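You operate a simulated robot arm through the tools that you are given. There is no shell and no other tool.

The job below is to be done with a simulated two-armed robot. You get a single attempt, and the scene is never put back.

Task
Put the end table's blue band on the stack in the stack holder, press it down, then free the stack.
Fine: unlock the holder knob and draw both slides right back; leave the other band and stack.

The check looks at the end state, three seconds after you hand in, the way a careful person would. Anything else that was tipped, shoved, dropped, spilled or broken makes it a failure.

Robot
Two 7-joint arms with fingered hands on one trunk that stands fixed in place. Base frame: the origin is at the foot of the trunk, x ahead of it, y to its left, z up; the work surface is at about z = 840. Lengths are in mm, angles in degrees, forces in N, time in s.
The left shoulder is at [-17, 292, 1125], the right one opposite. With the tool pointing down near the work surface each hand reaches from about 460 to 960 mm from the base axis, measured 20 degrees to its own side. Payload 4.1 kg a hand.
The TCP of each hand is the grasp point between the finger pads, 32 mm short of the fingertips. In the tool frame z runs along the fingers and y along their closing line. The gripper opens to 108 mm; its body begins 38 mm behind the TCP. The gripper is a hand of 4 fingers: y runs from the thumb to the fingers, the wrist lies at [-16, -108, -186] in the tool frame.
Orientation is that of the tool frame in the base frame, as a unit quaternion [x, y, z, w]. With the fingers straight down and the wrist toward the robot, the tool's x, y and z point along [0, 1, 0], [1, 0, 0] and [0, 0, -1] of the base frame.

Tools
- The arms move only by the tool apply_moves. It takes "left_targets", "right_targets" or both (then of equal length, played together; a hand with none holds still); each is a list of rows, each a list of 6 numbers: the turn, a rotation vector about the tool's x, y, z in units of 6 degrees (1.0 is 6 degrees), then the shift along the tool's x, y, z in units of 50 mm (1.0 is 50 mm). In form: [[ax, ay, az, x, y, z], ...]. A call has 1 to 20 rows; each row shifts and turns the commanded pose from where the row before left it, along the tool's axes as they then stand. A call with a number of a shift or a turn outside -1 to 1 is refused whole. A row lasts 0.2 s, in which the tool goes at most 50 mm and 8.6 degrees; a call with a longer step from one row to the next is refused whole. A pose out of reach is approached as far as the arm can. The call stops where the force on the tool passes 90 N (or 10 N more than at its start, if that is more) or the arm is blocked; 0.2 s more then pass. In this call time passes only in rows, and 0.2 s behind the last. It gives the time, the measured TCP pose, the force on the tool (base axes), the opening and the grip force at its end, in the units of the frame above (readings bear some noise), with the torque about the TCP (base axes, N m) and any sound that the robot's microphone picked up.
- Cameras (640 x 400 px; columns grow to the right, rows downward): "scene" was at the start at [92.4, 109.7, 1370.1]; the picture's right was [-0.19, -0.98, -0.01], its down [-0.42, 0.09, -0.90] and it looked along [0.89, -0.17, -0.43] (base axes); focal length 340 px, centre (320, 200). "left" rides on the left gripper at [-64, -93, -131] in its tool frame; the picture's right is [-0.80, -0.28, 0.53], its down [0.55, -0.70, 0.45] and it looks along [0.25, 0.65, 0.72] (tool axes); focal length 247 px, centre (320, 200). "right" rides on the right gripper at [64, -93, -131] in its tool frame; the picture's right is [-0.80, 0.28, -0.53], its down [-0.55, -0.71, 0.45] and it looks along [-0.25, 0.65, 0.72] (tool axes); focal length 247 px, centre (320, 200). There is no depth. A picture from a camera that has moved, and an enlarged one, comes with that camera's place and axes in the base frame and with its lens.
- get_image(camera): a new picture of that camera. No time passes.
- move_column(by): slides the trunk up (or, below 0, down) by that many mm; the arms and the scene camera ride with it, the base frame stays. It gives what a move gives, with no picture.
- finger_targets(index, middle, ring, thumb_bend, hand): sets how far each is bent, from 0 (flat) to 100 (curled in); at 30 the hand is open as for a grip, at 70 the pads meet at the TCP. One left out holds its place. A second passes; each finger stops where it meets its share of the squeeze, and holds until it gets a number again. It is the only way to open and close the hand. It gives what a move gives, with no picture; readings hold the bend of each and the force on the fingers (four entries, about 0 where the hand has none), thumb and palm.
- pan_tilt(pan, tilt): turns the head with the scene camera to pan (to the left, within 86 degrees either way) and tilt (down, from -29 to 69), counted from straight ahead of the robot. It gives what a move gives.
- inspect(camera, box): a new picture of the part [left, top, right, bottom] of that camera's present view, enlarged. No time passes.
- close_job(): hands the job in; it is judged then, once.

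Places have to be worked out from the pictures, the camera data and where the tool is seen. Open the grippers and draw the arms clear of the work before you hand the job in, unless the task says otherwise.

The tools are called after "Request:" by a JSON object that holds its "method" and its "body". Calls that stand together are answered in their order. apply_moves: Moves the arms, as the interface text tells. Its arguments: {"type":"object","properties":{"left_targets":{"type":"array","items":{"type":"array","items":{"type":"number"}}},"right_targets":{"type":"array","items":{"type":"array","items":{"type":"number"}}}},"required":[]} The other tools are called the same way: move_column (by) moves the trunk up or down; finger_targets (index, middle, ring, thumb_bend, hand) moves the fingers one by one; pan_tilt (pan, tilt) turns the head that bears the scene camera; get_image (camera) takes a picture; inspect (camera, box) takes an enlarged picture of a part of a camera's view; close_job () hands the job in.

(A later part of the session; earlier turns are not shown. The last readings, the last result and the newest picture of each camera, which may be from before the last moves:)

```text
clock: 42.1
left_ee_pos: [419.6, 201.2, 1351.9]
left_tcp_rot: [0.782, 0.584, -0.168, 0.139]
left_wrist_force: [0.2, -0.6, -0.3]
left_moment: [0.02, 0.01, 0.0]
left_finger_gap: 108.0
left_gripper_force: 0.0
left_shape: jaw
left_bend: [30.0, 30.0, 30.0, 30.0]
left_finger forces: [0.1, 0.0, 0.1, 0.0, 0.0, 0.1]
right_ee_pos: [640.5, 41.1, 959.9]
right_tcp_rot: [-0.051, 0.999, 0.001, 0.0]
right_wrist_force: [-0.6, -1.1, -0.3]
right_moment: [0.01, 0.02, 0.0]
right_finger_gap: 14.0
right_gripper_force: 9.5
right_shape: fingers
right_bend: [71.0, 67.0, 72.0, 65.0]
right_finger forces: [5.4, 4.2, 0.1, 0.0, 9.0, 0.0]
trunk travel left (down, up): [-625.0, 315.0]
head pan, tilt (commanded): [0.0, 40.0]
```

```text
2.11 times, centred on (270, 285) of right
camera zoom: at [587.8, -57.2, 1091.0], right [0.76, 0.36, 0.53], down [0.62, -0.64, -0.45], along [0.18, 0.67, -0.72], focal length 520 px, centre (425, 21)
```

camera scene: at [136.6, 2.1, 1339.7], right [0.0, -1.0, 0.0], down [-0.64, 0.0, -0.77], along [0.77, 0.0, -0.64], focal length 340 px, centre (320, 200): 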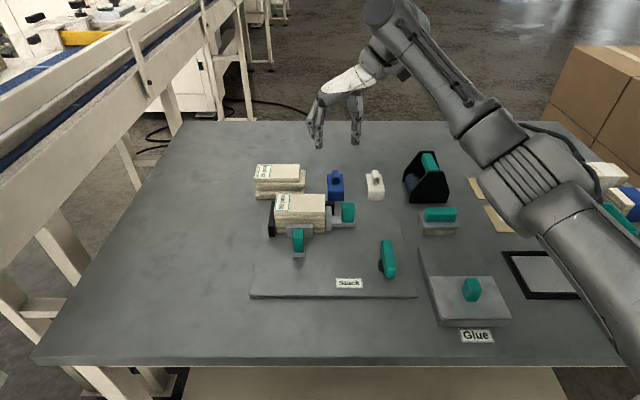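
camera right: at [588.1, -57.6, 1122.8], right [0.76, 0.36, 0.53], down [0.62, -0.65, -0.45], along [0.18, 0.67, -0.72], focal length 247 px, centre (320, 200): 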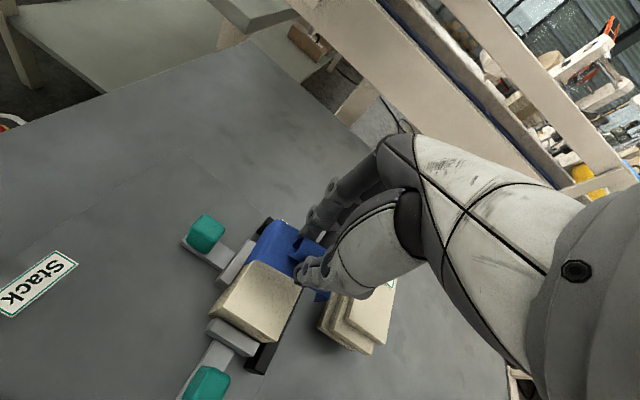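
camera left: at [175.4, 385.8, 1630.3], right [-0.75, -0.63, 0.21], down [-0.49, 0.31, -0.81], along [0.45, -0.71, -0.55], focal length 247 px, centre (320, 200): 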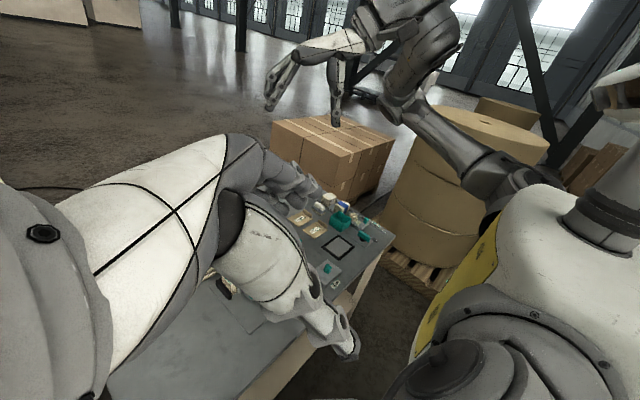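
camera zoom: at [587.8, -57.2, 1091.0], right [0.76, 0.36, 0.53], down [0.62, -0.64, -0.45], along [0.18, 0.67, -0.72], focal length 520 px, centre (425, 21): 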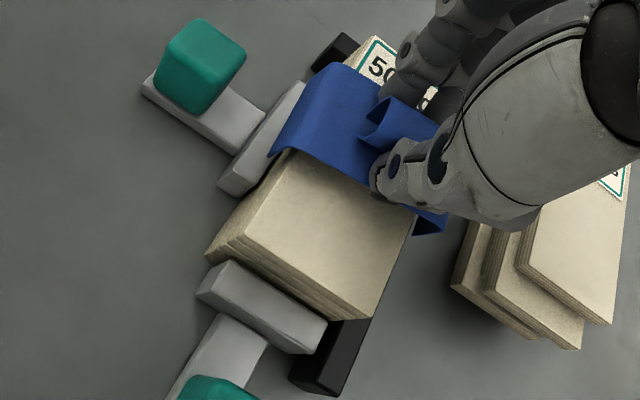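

Both legs straddle the stack with no contact force. I'll lower further in small steps toward seating at about z=945.

Request:
{"method": "apply_moves", "body": {"right_targets": [[0, 0, 0, 0, 0, 0.08], [0, 0, 0, 0, 0, 0.08], [0, 0, 0, 0, 0, 0.06]]}}

Request:
{"method": "inspect", "body": {"camera": "scene", "box": [265, 165, 360, 240]}}

Request:
{"method": "inspect", "body": {"camera": "right", "box": [180, 190, 360, 380]}}

```text
clock: 42.9
left_ee_pos: [419.9, 201.8, 1351.2]
left_tcp_rot: [0.782, 0.584, -0.168, 0.139]
left_wrist_force: [0.0, -0.7, 0.1]
left_moment: [0.0, -0.01, 0.01]
left_finger_gap: 108.1
left_gripper_force: 0.0
left_shape: jaw
left_bend: [30.0, 30.0, 30.0, 30.0]
left_finger forces: [0.0, 0.0, 0.1, 0.1, 0.0, 0.1]
right_ee_pos: [641.5, 41.5, 949.8]
right_tcp_rot: [-0.051, 0.999, 0.0, 0.0]
right_wrist_force: [-0.5, 0.2, -0.6]
right_moment: [0.01, 0.0, 0.0]
right_finger_gap: 13.7
right_gripper_force: 9.2
right_shape: fingers
right_bend: [71.0, 67.0, 72.0, 65.0]
right_finger forces: [5.5, 4.2, 0.1, 0.0, 9.0, 0.0]
trunk travel left (down, up): [-625.0, 315.0]
head pan, tilt (commanded): [0.0, 40.0]
```

```text
5.33 times, centred on (312, 202) of scene
camera zoom: at [135.8, 1.1, 1339.8], right [0.0, -1.0, 0.0], down [-0.64, 0.0, -0.77], along [0.77, 0.0, -0.64], focal length 1815 px, centre (360, 187)
```

zoom: 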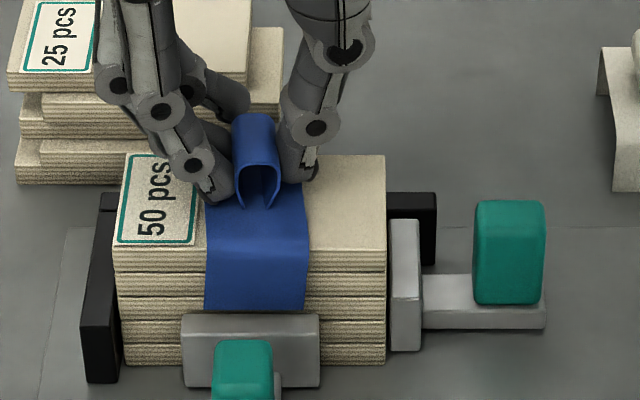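

```text
2.11 times, centred on (270, 285) of right
camera zoom: at [588.3, -57.4, 1081.0], right [0.76, 0.36, 0.53], down [0.62, -0.65, -0.45], along [0.18, 0.67, -0.72], focal length 520 px, centre (425, 21)
```

zoom: 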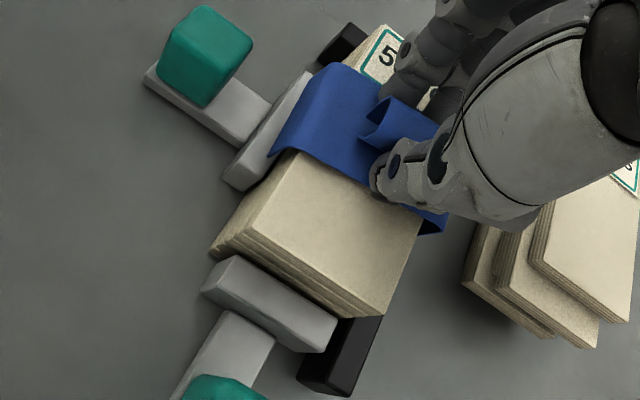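

Still no contact; leg ends are just above the front pad. I'll zoom in on that gap, then continue in 2 mm steps.

Request:
{"method": "apply_moves", "body": {"right_targets": [[0, 0, 0, 0, 0, 0.04], [0, 0, 0, 0, 0, 0.04]]}}

Request:
{"method": "inspect", "body": {"camera": "scene", "box": [290, 190, 340, 240]}}

```text
clock: 43.5
left_ee_pos: [419.5, 202.0, 1351.0]
left_tcp_rot: [0.782, 0.583, -0.169, 0.14]
left_wrist_force: [-0.1, 0.3, -0.2]
left_moment: [0.02, -0.02, 0.0]
left_finger_gap: 108.0
left_gripper_force: 0.1
left_shape: jaw
left_bend: [30.0, 30.0, 30.0, 30.0]
left_finger forces: [0.0, 0.0, 0.0, 0.0, 0.0, 0.0]
right_ee_pos: [641.8, 42.2, 945.0]
right_tcp_rot: [-0.053, 0.999, 0.0, 0.0]
right_wrist_force: [1.0, -0.4, 2.4]
right_moment: [0.02, -0.01, -0.02]
right_finger_gap: 14.1
right_gripper_force: 9.5
right_shape: fingers
right_bend: [71.0, 67.0, 72.0, 65.0]
right_finger forces: [6.4, 4.0, 0.1, 0.1, 8.7, 0.0]
trunk travel left (down, up): [-625.0, 315.0]
head pan, tilt (commanded): [0.0, 40.0]
```

```text
8.00 times, centred on (315, 215) of scene
camera zoom: at [135.8, 1.1, 1339.8], right [0.0, -1.0, 0.0], down [-0.64, 0.0, -0.77], along [0.77, 0.0, -0.64], focal length 2723 px, centre (360, 80)
```

zoom: 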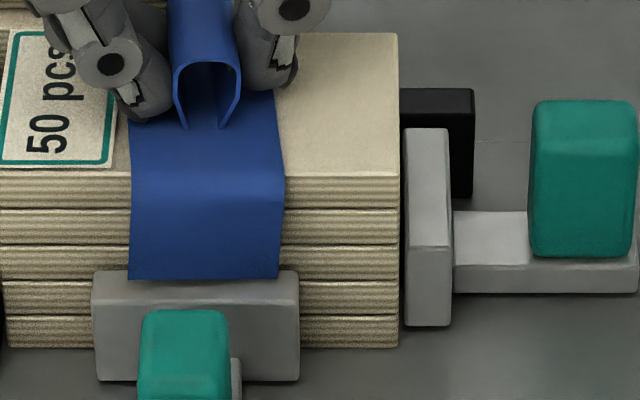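

Slight contact force (2.4 N) is appearing. I'll press 2–3 mm more in small steps and watch whether it's seating.

Request:
{"method": "apply_moves", "body": {"right_targets": [[0, 0, 0, 0, 0, 0.03], [0, 0, 0, 0, 0, 0.03]]}}

Request:
{"method": "inspect", "body": {"camera": "scene", "box": [290, 190, 340, 240]}}

Request:
{"method": "inspect", "body": {"camera": "right", "box": [240, 200, 360, 320]}}

```text
clock: 44.1
left_ee_pos: [419.8, 201.9, 1352.3]
left_tcp_rot: [0.782, 0.583, -0.168, 0.14]
left_wrist_force: [0.6, -0.3, 0.4]
left_moment: [-0.02, -0.01, -0.01]
left_finger_gap: 108.0
left_gripper_force: 0.1
left_shape: jaw
left_bend: [30.0, 30.0, 30.0, 30.0]
left_finger forces: [0.1, 0.0, 0.2, 0.0, 0.1, 0.1]
right_ee_pos: [640.9, 41.6, 943.6]
right_tcp_rot: [-0.052, 0.999, 0.0, 0.001]
right_wrist_force: [1.2, 0.2, 8.7]
right_moment: [-0.03, -0.03, 0.0]
right_finger_gap: 13.7
right_gripper_force: 11.2
right_shape: fingers
right_bend: [71.0, 67.0, 72.0, 65.0]
right_finger forces: [8.6, 4.9, 0.0, 0.0, 9.7, 0.0]
trunk travel left (down, up): [-625.0, 315.0]
head pan, tilt (commanded): [0.0, 40.0]
```

```text
8.00 times, centred on (315, 215) of scene
camera zoom: at [134.8, 1.2, 1340.1], right [0.0, -1.0, 0.0], down [-0.64, 0.0, -0.77], along [0.77, 0.0, -0.64], focal length 2723 px, centre (360, 80)
```

zoom: 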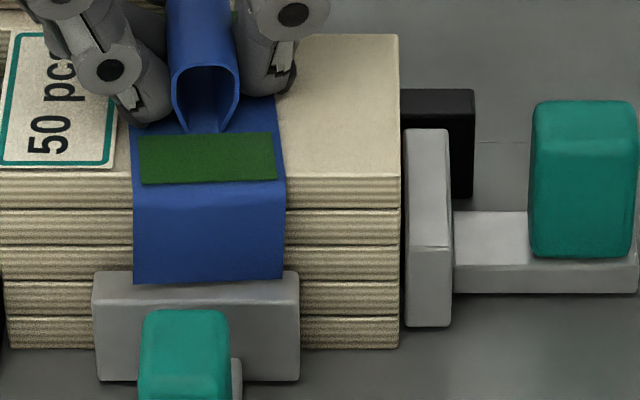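

```text
3.33 times, centred on (300, 260) of right
camera zoom: at [587.0, -57.2, 1075.0], right [0.76, 0.36, 0.53], down [0.62, -0.64, -0.45], along [0.18, 0.67, -0.72], focal length 823 px, centre (387, 0)
```

zoom: 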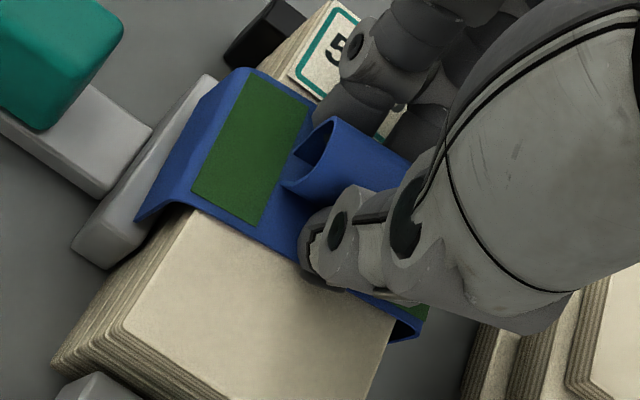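

Green patches have appeared on the band: it is pressed down (8.7 N). I'll open the hand to release it and check that the indicator stays.

Request:
{"method": "finger_targets", "body": {"hand": "right", "index": 50, "middle": 50, "ring": 50, "thumb_bend": 50}}

Request:
{"method": "inspect", "body": {"camera": "scene", "box": [265, 165, 360, 240]}}

Request:
{"method": "inspect", "body": {"camera": "right", "box": [220, 180, 380, 320]}}

```text
clock: 45.1
left_ee_pos: [417.5, 200.9, 1351.2]
left_tcp_rot: [0.783, 0.583, -0.167, 0.14]
left_wrist_force: [-0.1, -0.5, 0.2]
left_moment: [0.02, 0.0, 0.02]
left_finger_gap: 107.9
left_gripper_force: 0.1
left_shape: jaw
left_bend: [30.0, 30.0, 30.0, 30.0]
left_finger forces: [0.0, 0.0, 0.0, 0.1, 0.0, 0.0]
right_ee_pos: [640.0, 41.1, 943.8]
right_tcp_rot: [-0.052, 0.999, 0.001, 0.001]
right_wrist_force: [1.7, -2.8, 21.9]
right_moment: [0.35, 0.01, 0.03]
right_finger_gap: 35.1
right_gripper_force: 9.9
right_shape: fingers
right_bend: [72.0, 50.0, 50.0, 50.0]
right_finger forces: [12.6, 8.3, 0.1, 0.1, 0.1, 0.0]
trunk travel left (down, up): [-625.0, 315.0]
head pan, tilt (commanded): [0.0, 40.0]
```

```text
5.33 times, centred on (312, 202) of scene
camera zoom: at [133.3, 0.3, 1340.1], right [0.0, -1.0, 0.0], down [-0.64, 0.0, -0.77], along [0.77, 0.0, -0.64], focal length 1815 px, centre (360, 187)
```

zoom: 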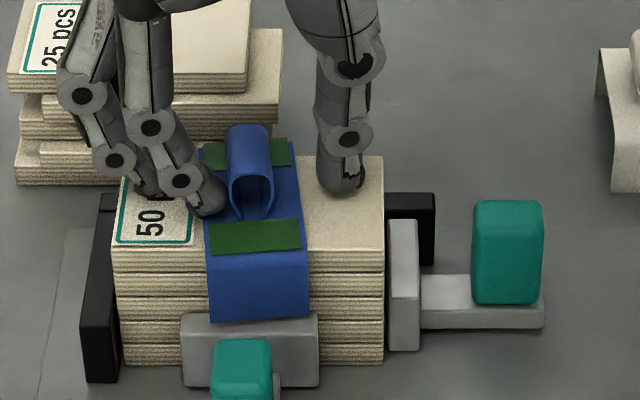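

```text
2.86 times, centred on (300, 250) of right
camera zoom: at [586.0, -58.0, 1075.3], right [0.76, 0.36, 0.54], down [0.62, -0.64, -0.45], along [0.18, 0.67, -0.72], focal length 706 px, centre (377, 57)
```

zoom: 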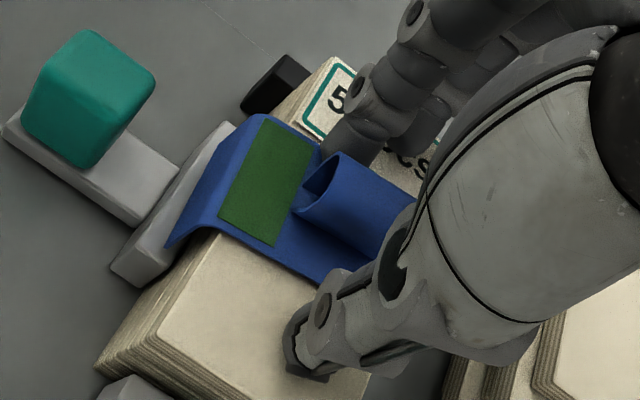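

The index finger is jammed against the stack top while opening. I'll raise the hand by 8 mm to free it and reopen the index.

Request:
{"method": "apply_moves", "body": {"right_targets": [[0, 0, 0, 0, 0, -0.06], [0, 0, 0, 0, 0, -0.1]]}}

Request:
{"method": "finger_targets", "body": {"hand": "right", "index": 45, "middle": 45, "ring": 45, "thumb_bend": 45}}

Request:
{"method": "inspect", "body": {"camera": "scene", "box": [265, 165, 360, 240]}}

Request:
{"method": "inspect", "body": {"camera": "right", "box": [220, 180, 380, 320]}}

```text
clock: 45.7
left_ee_pos: [420.0, 201.3, 1350.6]
left_tcp_rot: [0.782, 0.584, -0.168, 0.14]
left_wrist_force: [0.0, -0.3, 0.1]
left_moment: [0.01, -0.03, -0.02]
left_finger_gap: 107.9
left_gripper_force: 0.1
left_shape: jaw
left_bend: [30.0, 30.0, 30.0, 30.0]
left_finger forces: [0.0, 0.0, 0.0, 0.0, 0.0, 0.0]
right_ee_pos: [641.0, 40.9, 949.9]
right_tcp_rot: [-0.053, 0.999, 0.0, 0.0]
right_wrist_force: [0.2, -0.1, 0.9]
right_moment: [-0.01, 0.02, 0.01]
right_finger_gap: 55.2
right_gripper_force: 0.0
right_shape: fingers
right_bend: [50.0, 50.0, 50.0, 50.0]
right_finger forces: [0.0, 0.1, 0.0, 0.1, 0.1, 0.0]
trunk travel left (down, up): [-625.0, 315.0]
head pan, tilt (commanded): [0.0, 40.0]
```

```text
clock: 46.7
left_ee_pos: [420.0, 202.1, 1350.3]
left_tcp_rot: [0.783, 0.583, -0.168, 0.14]
left_wrist_force: [0.9, 0.2, -0.4]
left_moment: [0.02, 0.0, 0.01]
left_finger_gap: 108.1
left_gripper_force: 0.0
left_shape: jaw
left_bend: [30.0, 30.0, 30.0, 30.0]
left_finger forces: [0.1, 0.0, 0.1, 0.0, 0.1, 0.0]
right_ee_pos: [641.8, 41.5, 950.5]
right_tcp_rot: [-0.052, 0.999, -0.001, 0.0]
right_wrist_force: [0.6, -0.5, -0.2]
right_moment: [-0.01, -0.03, -0.05]
right_finger_gap: 68.4
right_gripper_force: 0.1
right_shape: fingers
right_bend: [45.0, 45.0, 45.0, 45.0]
right_finger forces: [0.0, 0.1, 0.1, 0.0, 0.1, 0.0]
trunk travel left (down, up): [-625.0, 315.0]
head pan, tilt (commanded): [0.0, 40.0]
```

```text
5.33 times, centred on (312, 202) of scene
camera zoom: at [135.8, 1.1, 1339.8], right [0.0, -1.0, 0.0], down [-0.64, 0.0, -0.77], along [0.77, 0.0, -0.64], focal length 1815 px, centre (360, 187)
```

zoom: 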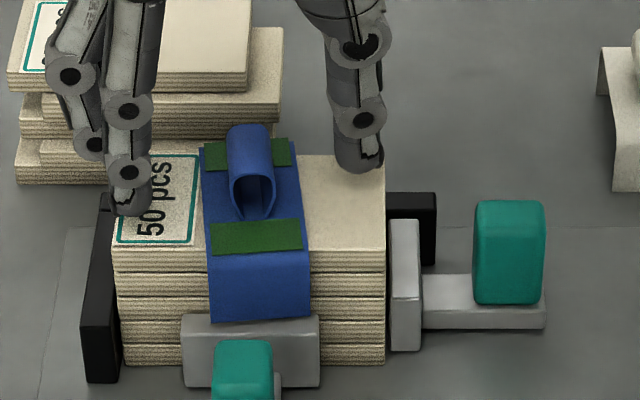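

```text
2.86 times, centred on (300, 250) of right
camera zoom: at [587.3, -57.7, 1082.0], right [0.76, 0.36, 0.53], down [0.62, -0.64, -0.45], along [0.18, 0.67, -0.72], focal length 706 px, centre (377, 57)
```

zoom: 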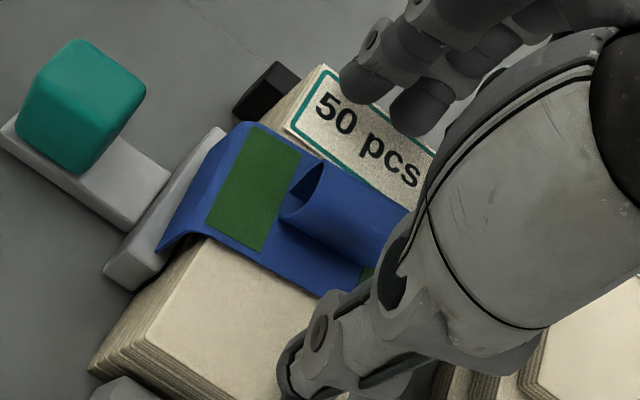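

The band is on with its green marks showing, but it turned about +5° while the index was jammed. Re-closing gently at this height should square it, as this grip earlier settled at 6° to the hand; I'll do that.

Request:
{"method": "finger_targets", "body": {"hand": "right", "index": 72, "middle": 72, "ring": 72, "thumb_bend": 72}}

Request:
{"method": "inspect", "body": {"camera": "scene", "box": [265, 165, 360, 240]}}

```text
clock: 47.7
left_ee_pos: [418.6, 201.6, 1350.9]
left_tcp_rot: [0.783, 0.583, -0.168, 0.139]
left_wrist_force: [-0.7, 1.1, -0.1]
left_moment: [0.01, 0.03, -0.02]
left_finger_gap: 107.9
left_gripper_force: 0.0
left_shape: jaw
left_bend: [30.0, 30.0, 30.0, 30.0]
left_finger forces: [0.1, 0.0, 0.0, 0.0, 0.0, 0.0]
right_ee_pos: [641.4, 42.0, 950.1]
right_tcp_rot: [-0.052, 0.999, 0.0, 0.0]
right_wrist_force: [0.0, 0.0, -0.1]
right_moment: [-0.05, -0.02, -0.01]
right_finger_gap: 13.8
right_gripper_force: 9.2
right_shape: fingers
right_bend: [71.0, 67.0, 72.0, 65.0]
right_finger forces: [4.6, 4.2, 0.1, 0.1, 9.0, 0.1]
trunk travel left (down, up): [-625.0, 315.0]
head pan, tilt (commanded): [0.0, 40.0]
```

```text
5.33 times, centred on (312, 202) of scene
camera zoom: at [135.8, 1.1, 1339.8], right [0.0, -1.0, 0.0], down [-0.64, 0.0, -0.77], along [0.77, 0.0, -0.64], focal length 1815 px, centre (360, 187)
```

zoom: 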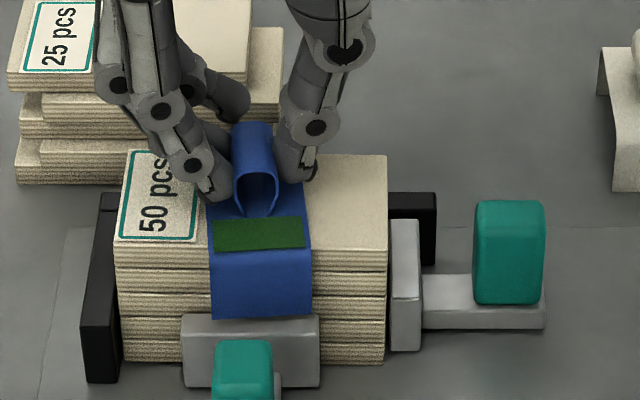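

The band now seems joined to the stack: the top shifted slightly with it rather than turning free. I'll release at once and compare.

Request:
{"method": "finger_targets", "body": {"hand": "right", "index": 45, "middle": 45, "ring": 45, "thumb_bend": 45}}

Request:
{"method": "inspect", "body": {"camera": "scene", "box": [265, 165, 360, 240]}}

Request:
{"method": "inspect", "body": {"camera": "right", "box": [180, 190, 360, 380]}}

```text
clock: 48.7
left_ee_pos: [419.6, 200.2, 1350.9]
left_tcp_rot: [0.783, 0.583, -0.167, 0.14]
left_wrist_force: [-0.7, -0.3, 0.0]
left_moment: [0.02, -0.02, 0.01]
left_finger_gap: 108.1
left_gripper_force: 0.0
left_shape: jaw
left_bend: [30.0, 30.0, 30.0, 30.0]
left_finger forces: [0.0, 0.0, 0.0, 0.1, 0.1, 0.0]
right_ee_pos: [640.3, 40.7, 950.4]
right_tcp_rot: [-0.051, 0.999, 0.0, -0.001]
right_wrist_force: [0.4, 0.2, -0.9]
right_moment: [0.0, 0.0, -0.01]
right_finger_gap: 68.6
right_gripper_force: 0.0
right_shape: fingers
right_bend: [45.0, 45.0, 45.0, 45.0]
right_finger forces: [0.1, 0.0, 0.0, 0.0, 0.0, 0.1]
trunk travel left (down, up): [-625.0, 315.0]
head pan, tilt (commanded): [0.0, 40.0]
```

```text
5.33 times, centred on (312, 202) of scene
camera zoom: at [135.8, 1.1, 1339.8], right [0.0, -1.0, 0.0], down [-0.64, 0.0, -0.77], along [0.77, 0.0, -0.64], focal length 1815 px, centre (360, 187)
```

zoom: 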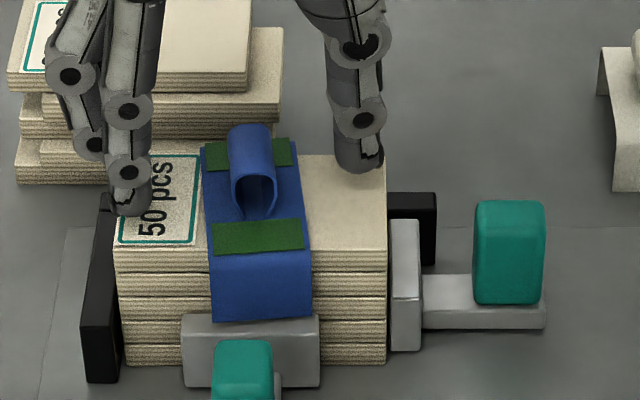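

```text
2.11 times, centred on (270, 285) of right
camera zoom: at [587.3, -57.7, 1082.0], right [0.76, 0.36, 0.53], down [0.62, -0.64, -0.45], along [0.18, 0.67, -0.72], focal length 520 px, centre (425, 21)
```

zoom: 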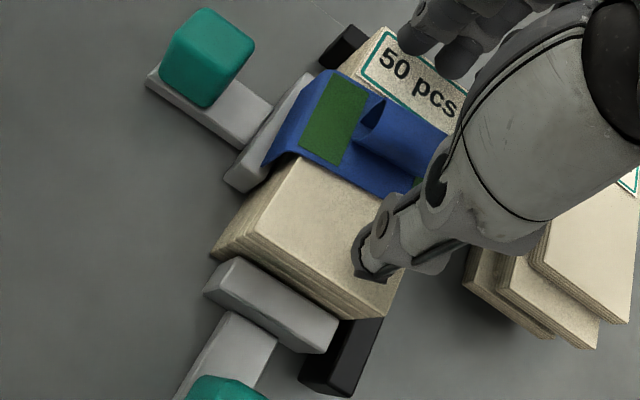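

The stack settled back square in the holder, with the band joined to it and its green marks on. I'll leave it, rise clear, and move the right hand over the knob at (529, -120).

Request:
{"method": "apply_moves", "body": {"right_targets": [[0, 0, 0, 0, 0, -0.2], [0, 0, 0, 0, 0, -0.5], [0, 0, 0, 0, 0, -0.5], [0, 0, 1, 0, 0, 0], [0, 0, 0, 0.372, -0.535, 0.167], [0, 0, 0, 0.372, -0.535, 0.167], [0, 0, 0, 0.372, -0.535, 0.167], [0, 0, 0, 0.372, -0.535, 0.167], [0, 0, 0, 0.372, -0.535, 0.167], [0, 0, 0, 0.372, -0.535, 0.167]]}}

Request:
{"method": "get_image", "body": {"camera": "scene"}}

Request:
{"method": "inspect", "body": {"camera": "scene", "box": [250, 155, 370, 255]}}

Request:
{"method": "get_image", "body": {"camera": "right"}}

```text
clock: 50.9
left_ee_pos: [418.6, 201.4, 1352.0]
left_tcp_rot: [0.782, 0.584, -0.168, 0.139]
left_wrist_force: [0.4, -0.2, 0.7]
left_moment: [0.02, -0.02, -0.02]
left_finger_gap: 107.9
left_gripper_force: 0.1
left_shape: jaw
left_bend: [30.0, 30.0, 30.0, 30.0]
left_finger forces: [0.0, 0.0, 0.0, 0.1, 0.0, 0.1]
right_ee_pos: [528.6, -119.4, 961.4]
right_tcp_rot: [0.0, 1.0, 0.001, 0.0]
right_wrist_force: [0.6, -0.6, 0.2]
right_moment: [0.02, -0.04, -0.01]
right_finger_gap: 68.9
right_gripper_force: 0.1
right_shape: fingers
right_bend: [45.0, 45.0, 45.0, 45.0]
right_finger forces: [0.0, 0.0, 0.0, 0.0, 0.0, 0.0]
trunk travel left (down, up): [-625.0, 315.0]
head pan, tilt (commanded): [0.0, 40.0]
```

```text
taken
camera scene: at [134.9, -0.4, 1339.9], right [0.0, -1.0, 0.0], down [-0.64, 0.0, -0.77], along [0.77, 0.0, -0.64], focal length 340 px, centre (320, 200)
```

scene: 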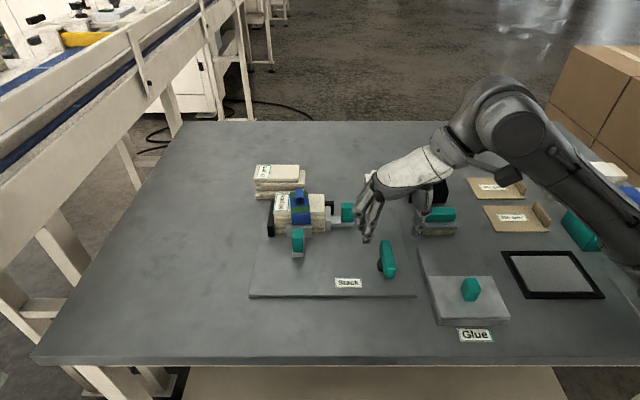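

```text
4.00 times, centred on (310, 205) of scene
camera zoom: at [134.9, -0.4, 1339.9], right [0.0, -1.0, 0.0], down [-0.64, 0.0, -0.77], along [0.77, 0.0, -0.64], focal length 1361 px, centre (360, 180)
```

zoom: 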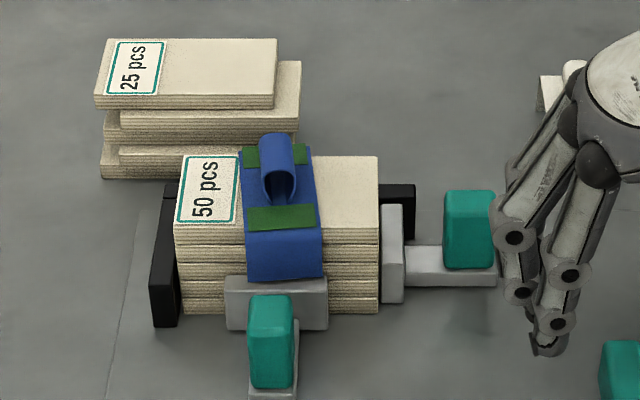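

```text
taken
camera right: at [465.1, -212.4, 1091.9], right [0.8, 0.28, 0.53], down [0.55, -0.71, -0.45], along [0.25, 0.65, -0.72], focal length 247 px, centre (320, 200)
```

right: 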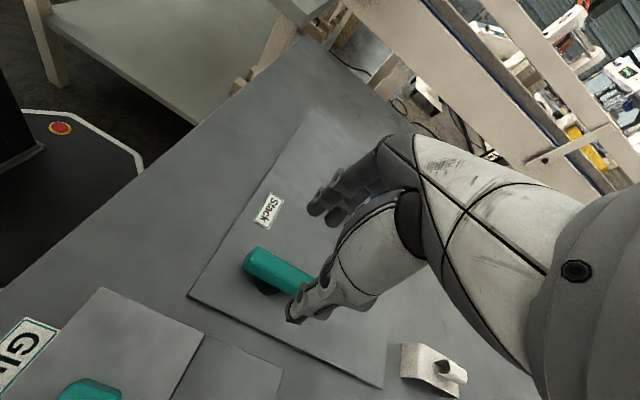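

The band sits on the stack as wanted, and the knob bar is under the right hand as predicted. I'll descend to z≈890 and check.

Request:
{"method": "apply_moves", "body": {"right_targets": [[0, 0, 0, 0, 0, 0.36], [0, 0, 0, 0, 0, 0.36], [0, 0, 0, 0, 0, 0.36], [0, 0, 0, 0, 0, 0.34]]}}

Request:
{"method": "inspect", "body": {"camera": "scene", "box": [340, 190, 450, 290]}}

Request:
{"method": "inspect", "body": {"camera": "right", "box": [230, 160, 390, 330]}}

```text
clock: 51.9
left_ee_pos: [418.8, 200.8, 1350.7]
left_tcp_rot: [0.782, 0.583, -0.168, 0.14]
left_wrist_force: [0.2, 0.2, 0.5]
left_moment: [0.02, 0.01, -0.03]
left_finger_gap: 108.3
left_gripper_force: 0.0
left_shape: jaw
left_bend: [30.0, 30.0, 30.0, 30.0]
left_finger forces: [0.0, 0.0, 0.0, 0.0, 0.0, 0.0]
right_ee_pos: [527.6, -119.6, 890.0]
right_tcp_rot: [0.0, 1.0, 0.001, 0.0]
right_wrist_force: [-0.9, 0.1, -0.2]
right_moment: [0.01, 0.06, -0.04]
right_finger_gap: 68.7
right_gripper_force: 0.1
right_shape: fingers
right_bend: [45.0, 45.0, 45.0, 45.0]
right_finger forces: [0.0, 0.0, 0.0, 0.0, 0.0, 0.0]
trunk travel left (down, up): [-625.0, 315.0]
head pan, tilt (commanded): [0.0, 40.0]
```

```text
4.00 times, centred on (395, 240) of scene
camera zoom: at [135.8, 0.7, 1339.8], right [0.0, -1.0, 0.0], down [-0.64, 0.0, -0.77], along [0.77, 0.0, -0.64], focal length 1361 px, centre (20, 40)
```

zoom: 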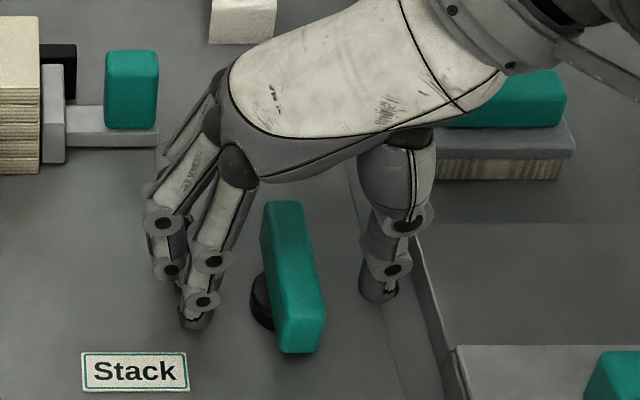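

```text
2.35 times, centred on (310, 245) of right
camera zoom: at [464.8, -212.0, 1020.1], right [0.8, 0.28, 0.53], down [0.55, -0.71, -0.45], along [0.25, 0.65, -0.72], focal length 581 px, centre (344, 94)
```

zoom: 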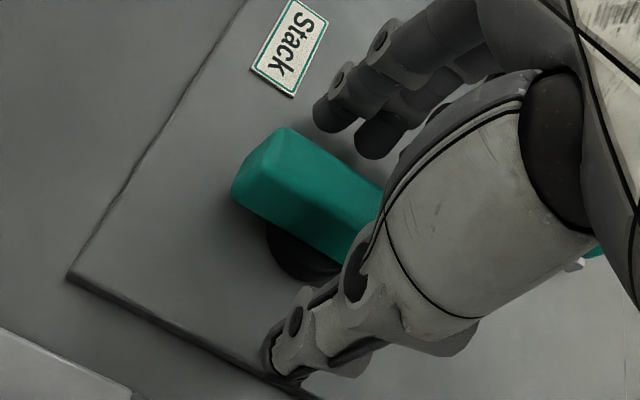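

The bar is midway between fingers and thumb and reaches up to z≈886. I'll go down 6 mm and close on it.

Request:
{"method": "apply_moves", "body": {"right_targets": [[0, 0, 0, 0, 0, 0.1]]}}

Request:
{"method": "finger_targets", "body": {"hand": "right", "index": 72, "middle": 72, "ring": 72, "thumb_bend": 72}}

Request:
{"method": "inspect", "body": {"camera": "scene", "box": [340, 190, 450, 290]}}

Request:
{"method": "inspect", "body": {"camera": "right", "box": [230, 160, 390, 330]}}

```text
clock: 52.3
left_ee_pos: [418.9, 201.3, 1351.5]
left_tcp_rot: [0.782, 0.583, -0.168, 0.14]
left_wrist_force: [-1.1, 0.5, -0.7]
left_moment: [-0.02, 0.01, 0.01]
left_finger_gap: 107.8
left_gripper_force: 0.0
left_shape: jaw
left_bend: [30.0, 30.0, 30.0, 30.0]
left_finger forces: [0.0, 0.1, 0.0, 0.0, 0.1, 0.0]
right_ee_pos: [528.7, -119.7, 885.0]
right_tcp_rot: [0.0, 1.0, 0.001, 0.001]
right_wrist_force: [0.1, -0.1, 3.3]
right_moment: [0.21, -0.05, 0.02]
right_finger_gap: 68.5
right_gripper_force: 2.3
right_shape: fingers
right_bend: [45.0, 45.0, 45.0, 45.0]
right_finger forces: [0.1, 4.3, 0.0, 0.0, 0.0, 0.1]
trunk travel left (down, up): [-625.0, 315.0]
head pan, tilt (commanded): [0.0, 40.0]
```

```text
clock: 53.3
left_ee_pos: [418.9, 203.4, 1350.5]
left_tcp_rot: [0.782, 0.583, -0.169, 0.14]
left_wrist_force: [-0.1, 0.1, -0.5]
left_moment: [-0.01, -0.03, 0.04]
left_finger_gap: 108.1
left_gripper_force: 0.1
left_shape: jaw
left_bend: [30.0, 30.0, 30.0, 30.0]
left_finger forces: [0.0, 0.0, 0.0, 0.1, 0.0, 0.0]
right_ee_pos: [528.0, -118.2, 883.7]
right_tcp_rot: [-0.001, 1.0, 0.0, -0.001]
right_wrist_force: [-1.3, 8.1, -2.8]
right_moment: [0.12, 0.08, 0.05]
right_finger_gap: 24.8
right_gripper_force: 16.4
right_shape: fingers
right_bend: [70.0, 63.0, 67.0, 62.0]
right_finger forces: [6.5, 9.4, 4.9, 0.1, 12.0, 0.0]
trunk travel left (down, up): [-625.0, 315.0]
head pan, tilt (commanded): [0.0, 40.0]
```

```text
4.00 times, centred on (395, 240) of scene
camera zoom: at [135.9, 2.4, 1339.7], right [0.0, -1.0, 0.0], down [-0.64, 0.0, -0.77], along [0.77, 0.0, -0.64], focal length 1361 px, centre (20, 40)
```

zoom: 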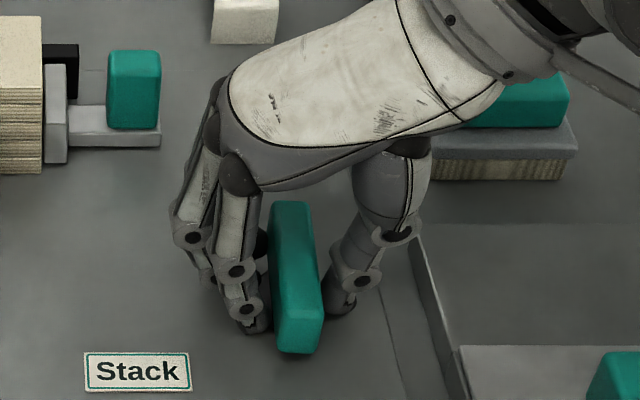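

```text
2.35 times, centred on (310, 245) of right
camera zoom: at [465.4, -211.1, 1015.2], right [0.8, 0.28, 0.53], down [0.55, -0.71, -0.45], along [0.25, 0.65, -0.72], focal length 581 px, centre (344, 94)
```

zoom: 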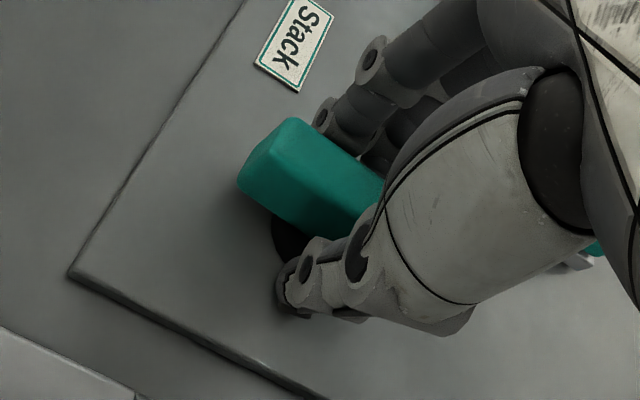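

The hand holds the bar (12 N), and the bar turned slightly clockwise as it closed. I'll try turning clockwise by 12° and watch the torque and picture.

Request:
{"method": "apply_moves", "body": {"right_targets": [[0, 0, 0.5, 0, 0, 0], [0, 0, 0.5, 0, 0, 0], [0, 0, 0.5, 0, 0, 0], [0, 0, 0.5, 0, 0, 0]]}}

Request:
{"method": "inspect", "body": {"camera": "scene", "box": [340, 190, 450, 290]}}

```text
clock: 54.3
left_ee_pos: [421.2, 202.8, 1349.1]
left_tcp_rot: [0.782, 0.584, -0.17, 0.139]
left_wrist_force: [0.2, -0.6, 1.0]
left_moment: [-0.01, 0.0, 0.03]
left_finger_gap: 108.2
left_gripper_force: 0.1
left_shape: jaw
left_bend: [30.0, 30.0, 30.0, 30.0]
left_finger forces: [0.0, 0.1, 0.0, 0.1, 0.1, 0.0]
right_ee_pos: [528.7, -118.9, 884.3]
right_tcp_rot: [0.106, 0.994, -0.001, -0.002]
right_wrist_force: [1.7, 9.3, -8.5]
right_moment: [0.17, 0.06, 0.03]
right_finger_gap: 24.7
right_gripper_force: 15.1
right_shape: fingers
right_bend: [70.0, 63.0, 67.0, 62.0]
right_finger forces: [6.3, 9.3, 4.9, 0.0, 10.6, 0.0]
trunk travel left (down, up): [-625.0, 315.0]
head pan, tilt (commanded): [0.0, 40.0]
```

```text
4.00 times, centred on (395, 240) of scene
camera zoom: at [137.1, 2.3, 1339.5], right [0.0, -1.0, 0.0], down [-0.64, 0.0, -0.77], along [0.77, 0.0, -0.64], focal length 1361 px, centre (20, 40)
```

zoom: 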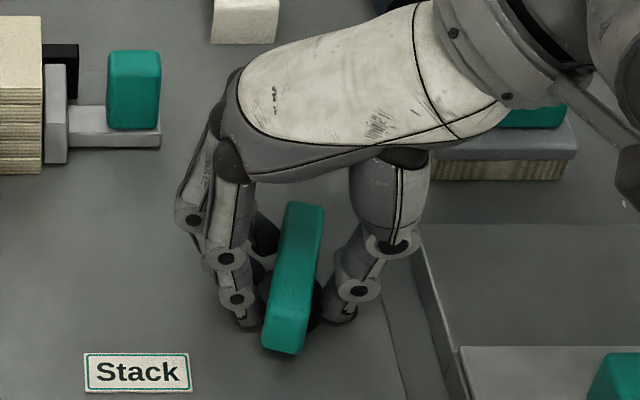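

The knob turns freely clockwise with the hand. I'll continue turning by 36° more and check.

Request:
{"method": "apply_moves", "body": {"right_targets": [[0, 0, 0.8, 0, 0, 0], [0, 0, 0.8, 0, 0, 0], [0, 0, 0.8, 0, 0, 0], [0, 0, 0.8, 0, 0, 0], [0, 0, 0.8, 0, 0, 0], [0, 0, 0.8, 0, 0, 0], [0, 0, 0.8, 0, 0, 0], [0, 0, 0.4, 0, 0, 0]]}}

Request:
{"method": "inspect", "body": {"camera": "scene", "box": [340, 190, 450, 290]}}

```text
clock: 56.1
left_ee_pos: [421.0, 201.6, 1349.9]
left_tcp_rot: [0.782, 0.583, -0.169, 0.14]
left_wrist_force: [-0.1, -0.4, 0.2]
left_moment: [-0.01, 0.02, -0.03]
left_finger_gap: 107.8
left_gripper_force: 0.1
left_shape: jaw
left_bend: [30.0, 30.0, 30.0, 30.0]
left_finger forces: [0.1, 0.0, 0.0, 0.0, 0.0, 0.0]
right_ee_pos: [529.6, -118.0, 884.1]
right_tcp_rot: [0.407, 0.913, 0.0, 0.0]
right_wrist_force: [8.2, 7.4, -2.7]
right_moment: [0.22, -0.17, 0.02]
right_finger_gap: 24.7
right_gripper_force: 16.6
right_shape: fingers
right_bend: [70.0, 62.0, 67.0, 63.0]
right_finger forces: [7.2, 10.5, 5.3, 0.0, 10.4, 0.0]
trunk travel left (down, up): [-625.0, 315.0]
head pan, tilt (commanded): [0.0, 40.0]
```

```text
4.00 times, centred on (395, 240) of scene
camera zoom: at [137.2, 2.2, 1339.7], right [0.0, -1.0, 0.0], down [-0.64, 0.0, -0.77], along [0.77, 0.0, -0.64], focal length 1361 px, centre (20, 40)
```

zoom: 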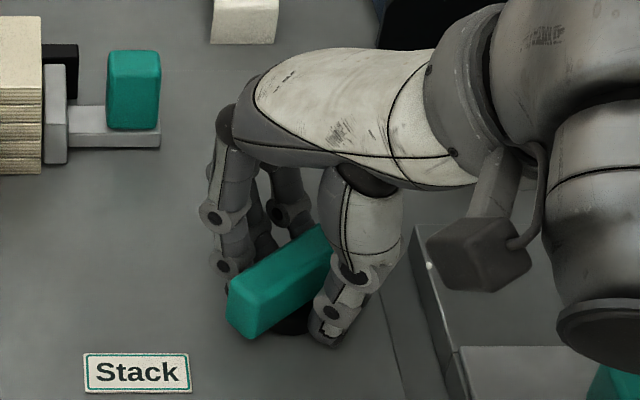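

The knob is about halfway, turning with almost no torque. I'll continue toward a full quarter turn, watching for an end stop.

Request:
{"method": "apply_moves", "body": {"right_targets": [[0, 0, 0.7, 0, 0, 0], [0, 0, 0.7, 0, 0, 0], [0, 0, 0.7, 0, 0, 0], [0, 0, 0.7, 0, 0, 0], [0, 0, 0.7, 0, 0, 0], [0, 0, 0.7, 0, 0, 0]]}}

Request:
{"method": "inspect", "body": {"camera": "scene", "box": [340, 190, 450, 290]}}

Request:
{"method": "get_image", "body": {"camera": "scene"}}

```text
clock: 57.5
left_ee_pos: [421.2, 202.3, 1349.5]
left_tcp_rot: [0.782, 0.583, -0.169, 0.14]
left_wrist_force: [0.6, 0.8, 0.4]
left_moment: [0.0, 0.0, -0.01]
left_finger_gap: 108.1
left_gripper_force: 0.0
left_shape: jaw
left_bend: [30.0, 30.0, 30.0, 30.0]
left_finger forces: [0.0, 0.0, 0.0, 0.0, 0.0, 0.1]
right_ee_pos: [530.2, -119.1, 883.6]
right_tcp_rot: [0.597, 0.802, 0.0, 0.0]
right_wrist_force: [12.6, 5.9, 0.6]
right_moment: [0.18, -0.3, 0.07]
right_finger_gap: 24.7
right_gripper_force: 17.6
right_shape: fingers
right_bend: [70.0, 62.0, 67.0, 63.0]
right_finger forces: [8.5, 11.6, 5.6, 0.1, 10.3, 0.0]
trunk travel left (down, up): [-625.0, 315.0]
head pan, tilt (commanded): [0.0, 40.0]
```

```text
4.00 times, centred on (395, 240) of scene
camera zoom: at [137.6, 1.8, 1339.6], right [0.0, -1.0, 0.0], down [-0.64, 0.0, -0.76], along [0.76, 0.0, -0.64], focal length 1361 px, centre (20, 40)
```

zoom: 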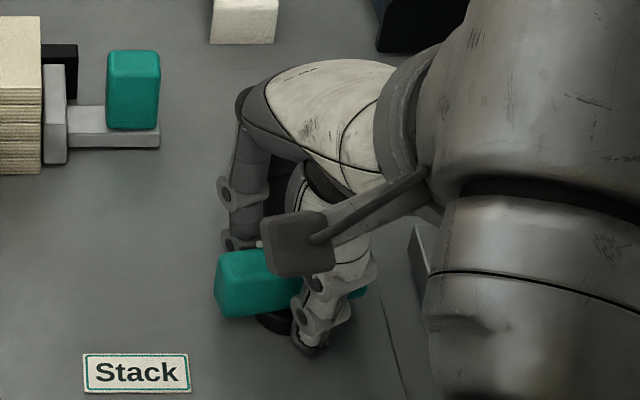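

```text
taken
camera scene: at [137.6, 1.8, 1339.6], right [0.0, -1.0, 0.0], down [-0.64, 0.0, -0.76], along [0.76, 0.0, -0.64], focal length 340 px, centre (320, 200)
```

scene: 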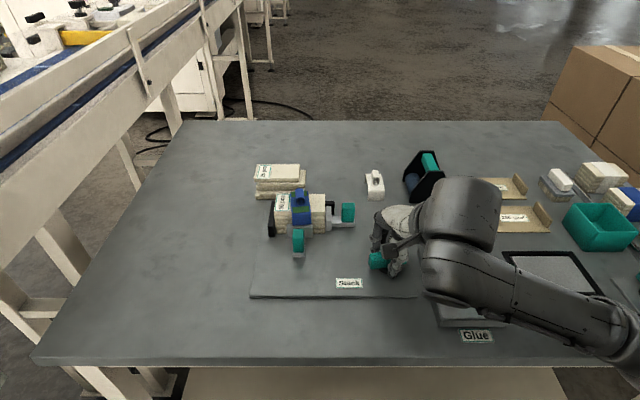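

About 77° turned so far, still free. I'll continue the last 13–18° in smaller steps to find the stop.

Request:
{"method": "apply_moves", "body": {"right_targets": [[0, 0, 0.6, 0, 0, 0], [0, 0, 0.6, 0, 0, 0], [0, 0, 0.6, 0, 0, 0], [0, 0, 0.4, 0, 0, 0]]}}

Request:
{"method": "inspect", "body": {"camera": "scene", "box": [340, 190, 450, 290]}}

Request:
{"method": "get_image", "body": {"camera": "right"}}

```text
clock: 58.5
left_ee_pos: [422.0, 202.5, 1349.6]
left_tcp_rot: [0.782, 0.583, -0.169, 0.139]
left_wrist_force: [0.0, -0.1, 0.7]
left_moment: [0.0, -0.01, 0.04]
left_finger_gap: 108.0
left_gripper_force: 0.0
left_shape: jaw
left_bend: [30.0, 30.0, 30.0, 30.0]
left_finger forces: [0.1, 0.0, 0.1, 0.1, 0.0, 0.0]
right_ee_pos: [531.3, -119.4, 883.7]
right_tcp_rot: [0.685, 0.729, 0.0, 0.0]
right_wrist_force: [14.1, 3.5, 4.3]
right_moment: [0.08, -0.35, 0.21]
right_finger_gap: 24.4
right_gripper_force: 18.7
right_shape: fingers
right_bend: [70.0, 62.0, 66.0, 63.0]
right_finger forces: [9.0, 10.7, 7.0, 0.1, 10.8, 0.0]
trunk travel left (down, up): [-625.0, 315.0]
head pan, tilt (commanded): [0.0, 40.0]
```

```text
4.00 times, centred on (395, 240) of scene
camera zoom: at [137.4, 1.7, 1339.6], right [0.0, -1.0, 0.0], down [-0.64, 0.0, -0.77], along [0.77, 0.0, -0.64], focal length 1361 px, centre (20, 40)
```

zoom: 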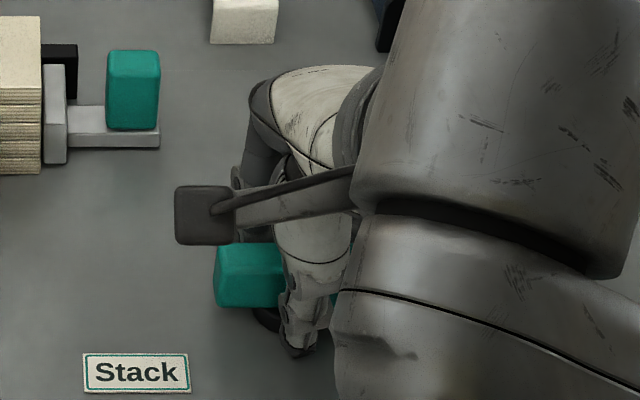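

```text
taken
camera right: at [435.1, -60.4, 1015.2], right [0.33, -0.78, 0.53], down [-0.67, -0.59, -0.45], along [0.66, -0.21, -0.72], focal length 247 px, centre (320, 200)
```

right: 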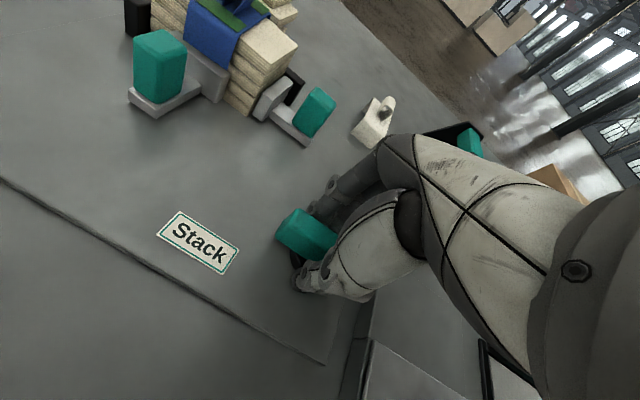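

The torque has begun to rise (0.21 N m) near 90°. I'll turn a few degrees more to make sure it is at the stop.

Request:
{"method": "apply_moves", "body": {"right_targets": [[0, 0, 0.4, 0, 0, 0], [0, 0, 0.4, 0, 0, 0]]}}

Request:
{"method": "inspect", "body": {"camera": "right", "box": [220, 150, 380, 320]}}

```text
clock: 59.1
left_ee_pos: [422.2, 201.6, 1348.9]
left_tcp_rot: [0.782, 0.583, -0.169, 0.14]
left_wrist_force: [-0.1, -0.8, -0.5]
left_moment: [-0.02, -0.04, 0.01]
left_finger_gap: 107.5
left_gripper_force: 0.1
left_shape: jaw
left_bend: [30.0, 30.0, 30.0, 30.0]
left_finger forces: [0.0, 0.0, 0.1, 0.0, 0.0, 0.0]
right_ee_pos: [530.9, -119.3, 884.9]
right_tcp_rot: [0.715, 0.699, 0.0, 0.0]
right_wrist_force: [18.1, 4.2, 4.6]
right_moment: [0.07, -0.46, 0.4]
right_finger_gap: 24.2
right_gripper_force: 19.9
right_shape: fingers
right_bend: [70.0, 62.0, 64.0, 63.0]
right_finger forces: [10.2, 9.8, 9.4, 0.0, 9.3, 0.0]
trunk travel left (down, up): [-625.0, 315.0]
head pan, tilt (commanded): [0.0, 40.0]
```

```text
2.35 times, centred on (300, 235) of right
camera zoom: at [440.2, -52.3, 1015.3], right [0.27, -0.8, 0.53], down [-0.72, -0.53, -0.45], along [0.64, -0.26, -0.72], focal length 581 px, centre (367, 118)
```

zoom: 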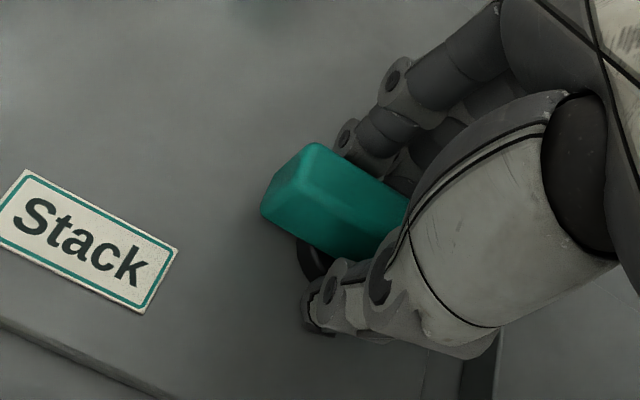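

Torque reached 0.4 N m at about 90°: the knob is at its stop. I'll open the hand, then rise clear and look at the knob.

Request:
{"method": "finger_targets", "body": {"hand": "right", "index": 55, "middle": 50, "ring": 52, "thumb_bend": 50}}

Request:
{"method": "apply_moves", "body": {"right_targets": [[0, 0, 0, 0, 0, -0.2], [0, 0, 0, 0, 0, -0.4], [0, 0, 0, 0, 0, -0.5], [0, 0, 0, 0, 0, -0.5]]}}

Request:
{"method": "get_image", "body": {"camera": "right"}}

Request:
{"method": "get_image", "body": {"camera": "scene"}}

```text
clock: 60.1
left_ee_pos: [419.3, 202.2, 1351.0]
left_tcp_rot: [0.782, 0.584, -0.168, 0.14]
left_wrist_force: [-0.1, -0.3, 0.0]
left_moment: [0.0, -0.02, 0.0]
left_finger_gap: 107.9
left_gripper_force: 0.1
left_shape: jaw
left_bend: [30.0, 30.0, 30.0, 30.0]
left_finger forces: [0.1, 0.0, 0.0, 0.0, 0.0, 0.1]
right_ee_pos: [528.5, -121.3, 884.4]
right_tcp_rot: [0.715, 0.699, 0.0, 0.001]
right_wrist_force: [-1.0, -0.7, 3.6]
right_moment: [-0.06, -0.03, -0.01]
right_finger_gap: 48.5
right_gripper_force: 2.0
right_shape: fingers
right_bend: [55.0, 52.0, 52.0, 50.0]
right_finger forces: [0.1, 3.4, 0.1, 0.0, 0.0, 0.0]
trunk travel left (down, up): [-625.0, 315.0]
head pan, tilt (commanded): [0.0, 40.0]
```

```text
clock: 61.1
left_ee_pos: [416.9, 202.4, 1350.9]
left_tcp_rot: [0.783, 0.583, -0.166, 0.141]
left_wrist_force: [0.4, 0.2, 0.2]
left_moment: [0.0, -0.04, 0.03]
left_finger_gap: 108.2
left_gripper_force: 0.2
left_shape: jaw
left_bend: [30.0, 30.0, 30.0, 30.0]
left_finger forces: [0.1, 0.1, 0.0, 0.0, 0.0, 0.0]
right_ee_pos: [526.3, -118.2, 967.1]
right_tcp_rot: [0.715, 0.7, 0.001, 0.001]
right_wrist_force: [0.2, -0.4, 0.0]
right_moment: [-0.01, -0.01, 0.0]
right_finger_gap: 48.7
right_gripper_force: 0.1
right_shape: fingers
right_bend: [55.0, 50.0, 52.0, 50.0]
right_finger forces: [0.0, 0.0, 0.0, 0.0, 0.0, 0.0]
trunk travel left (down, up): [-625.0, 315.0]
head pan, tilt (commanded): [0.0, 40.0]
```

```text
taken
camera right: at [435.7, -51.9, 1097.6], right [0.27, -0.8, 0.53], down [-0.72, -0.53, -0.45], along [0.64, -0.26, -0.72], focal length 247 px, centre (320, 200)
```

right: 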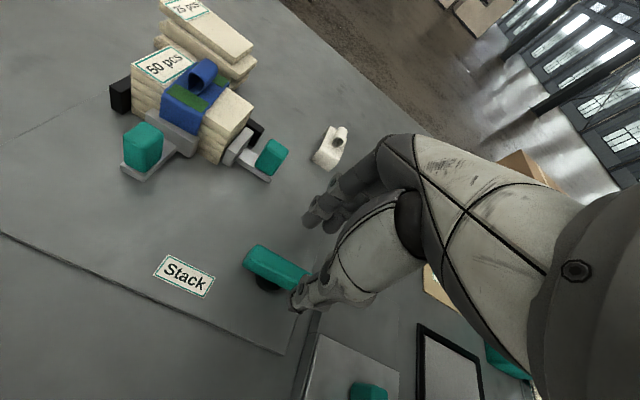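

```text
taken
camera scene: at [133.8, 1.8, 1340.0], right [0.0, -1.0, 0.0], down [-0.64, 0.0, -0.77], along [0.77, 0.0, -0.64], focal length 340 px, centre (320, 200)
```

scene: 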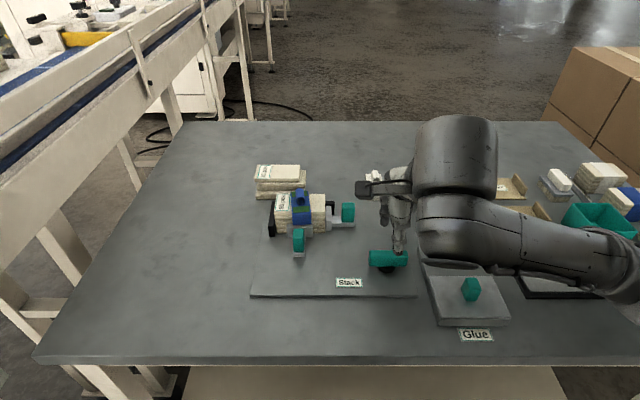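

The knob bar now lies along y: unlocked. Next are the slides; I'll zoom in with both cameras to locate their grips.

Request:
{"method": "inspect", "body": {"camera": "right", "box": [100, 40, 300, 200]}}

Request:
{"method": "inspect", "body": {"camera": "scene", "box": [255, 180, 365, 270]}}

```text
2.50 times, centred on (200, 120) of right
camera zoom: at [435.7, -51.9, 1097.6], right [0.27, -0.8, 0.53], down [-0.72, -0.53, -0.45], along [0.64, -0.26, -0.72], focal length 617 px, centre (620, 400)
```

zoom: 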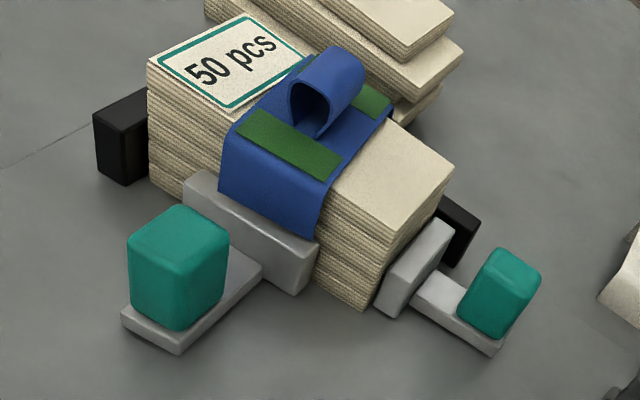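

```text
4.44 times, centred on (310, 225) of scene
camera zoom: at [133.8, 1.8, 1340.0], right [0.0, -1.0, 0.0], down [-0.64, 0.0, -0.77], along [0.77, 0.0, -0.64], focal length 1513 px, centre (364, 89)
```

zoom: 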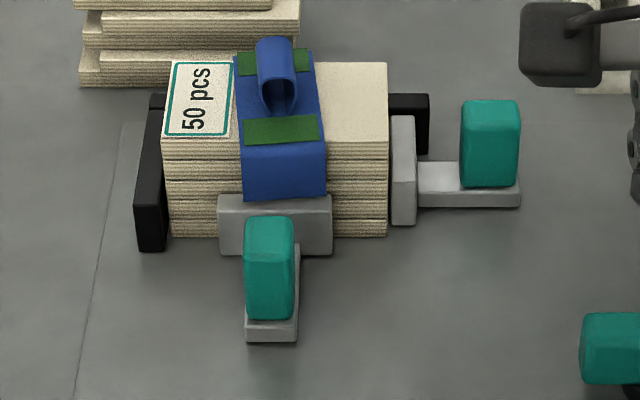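

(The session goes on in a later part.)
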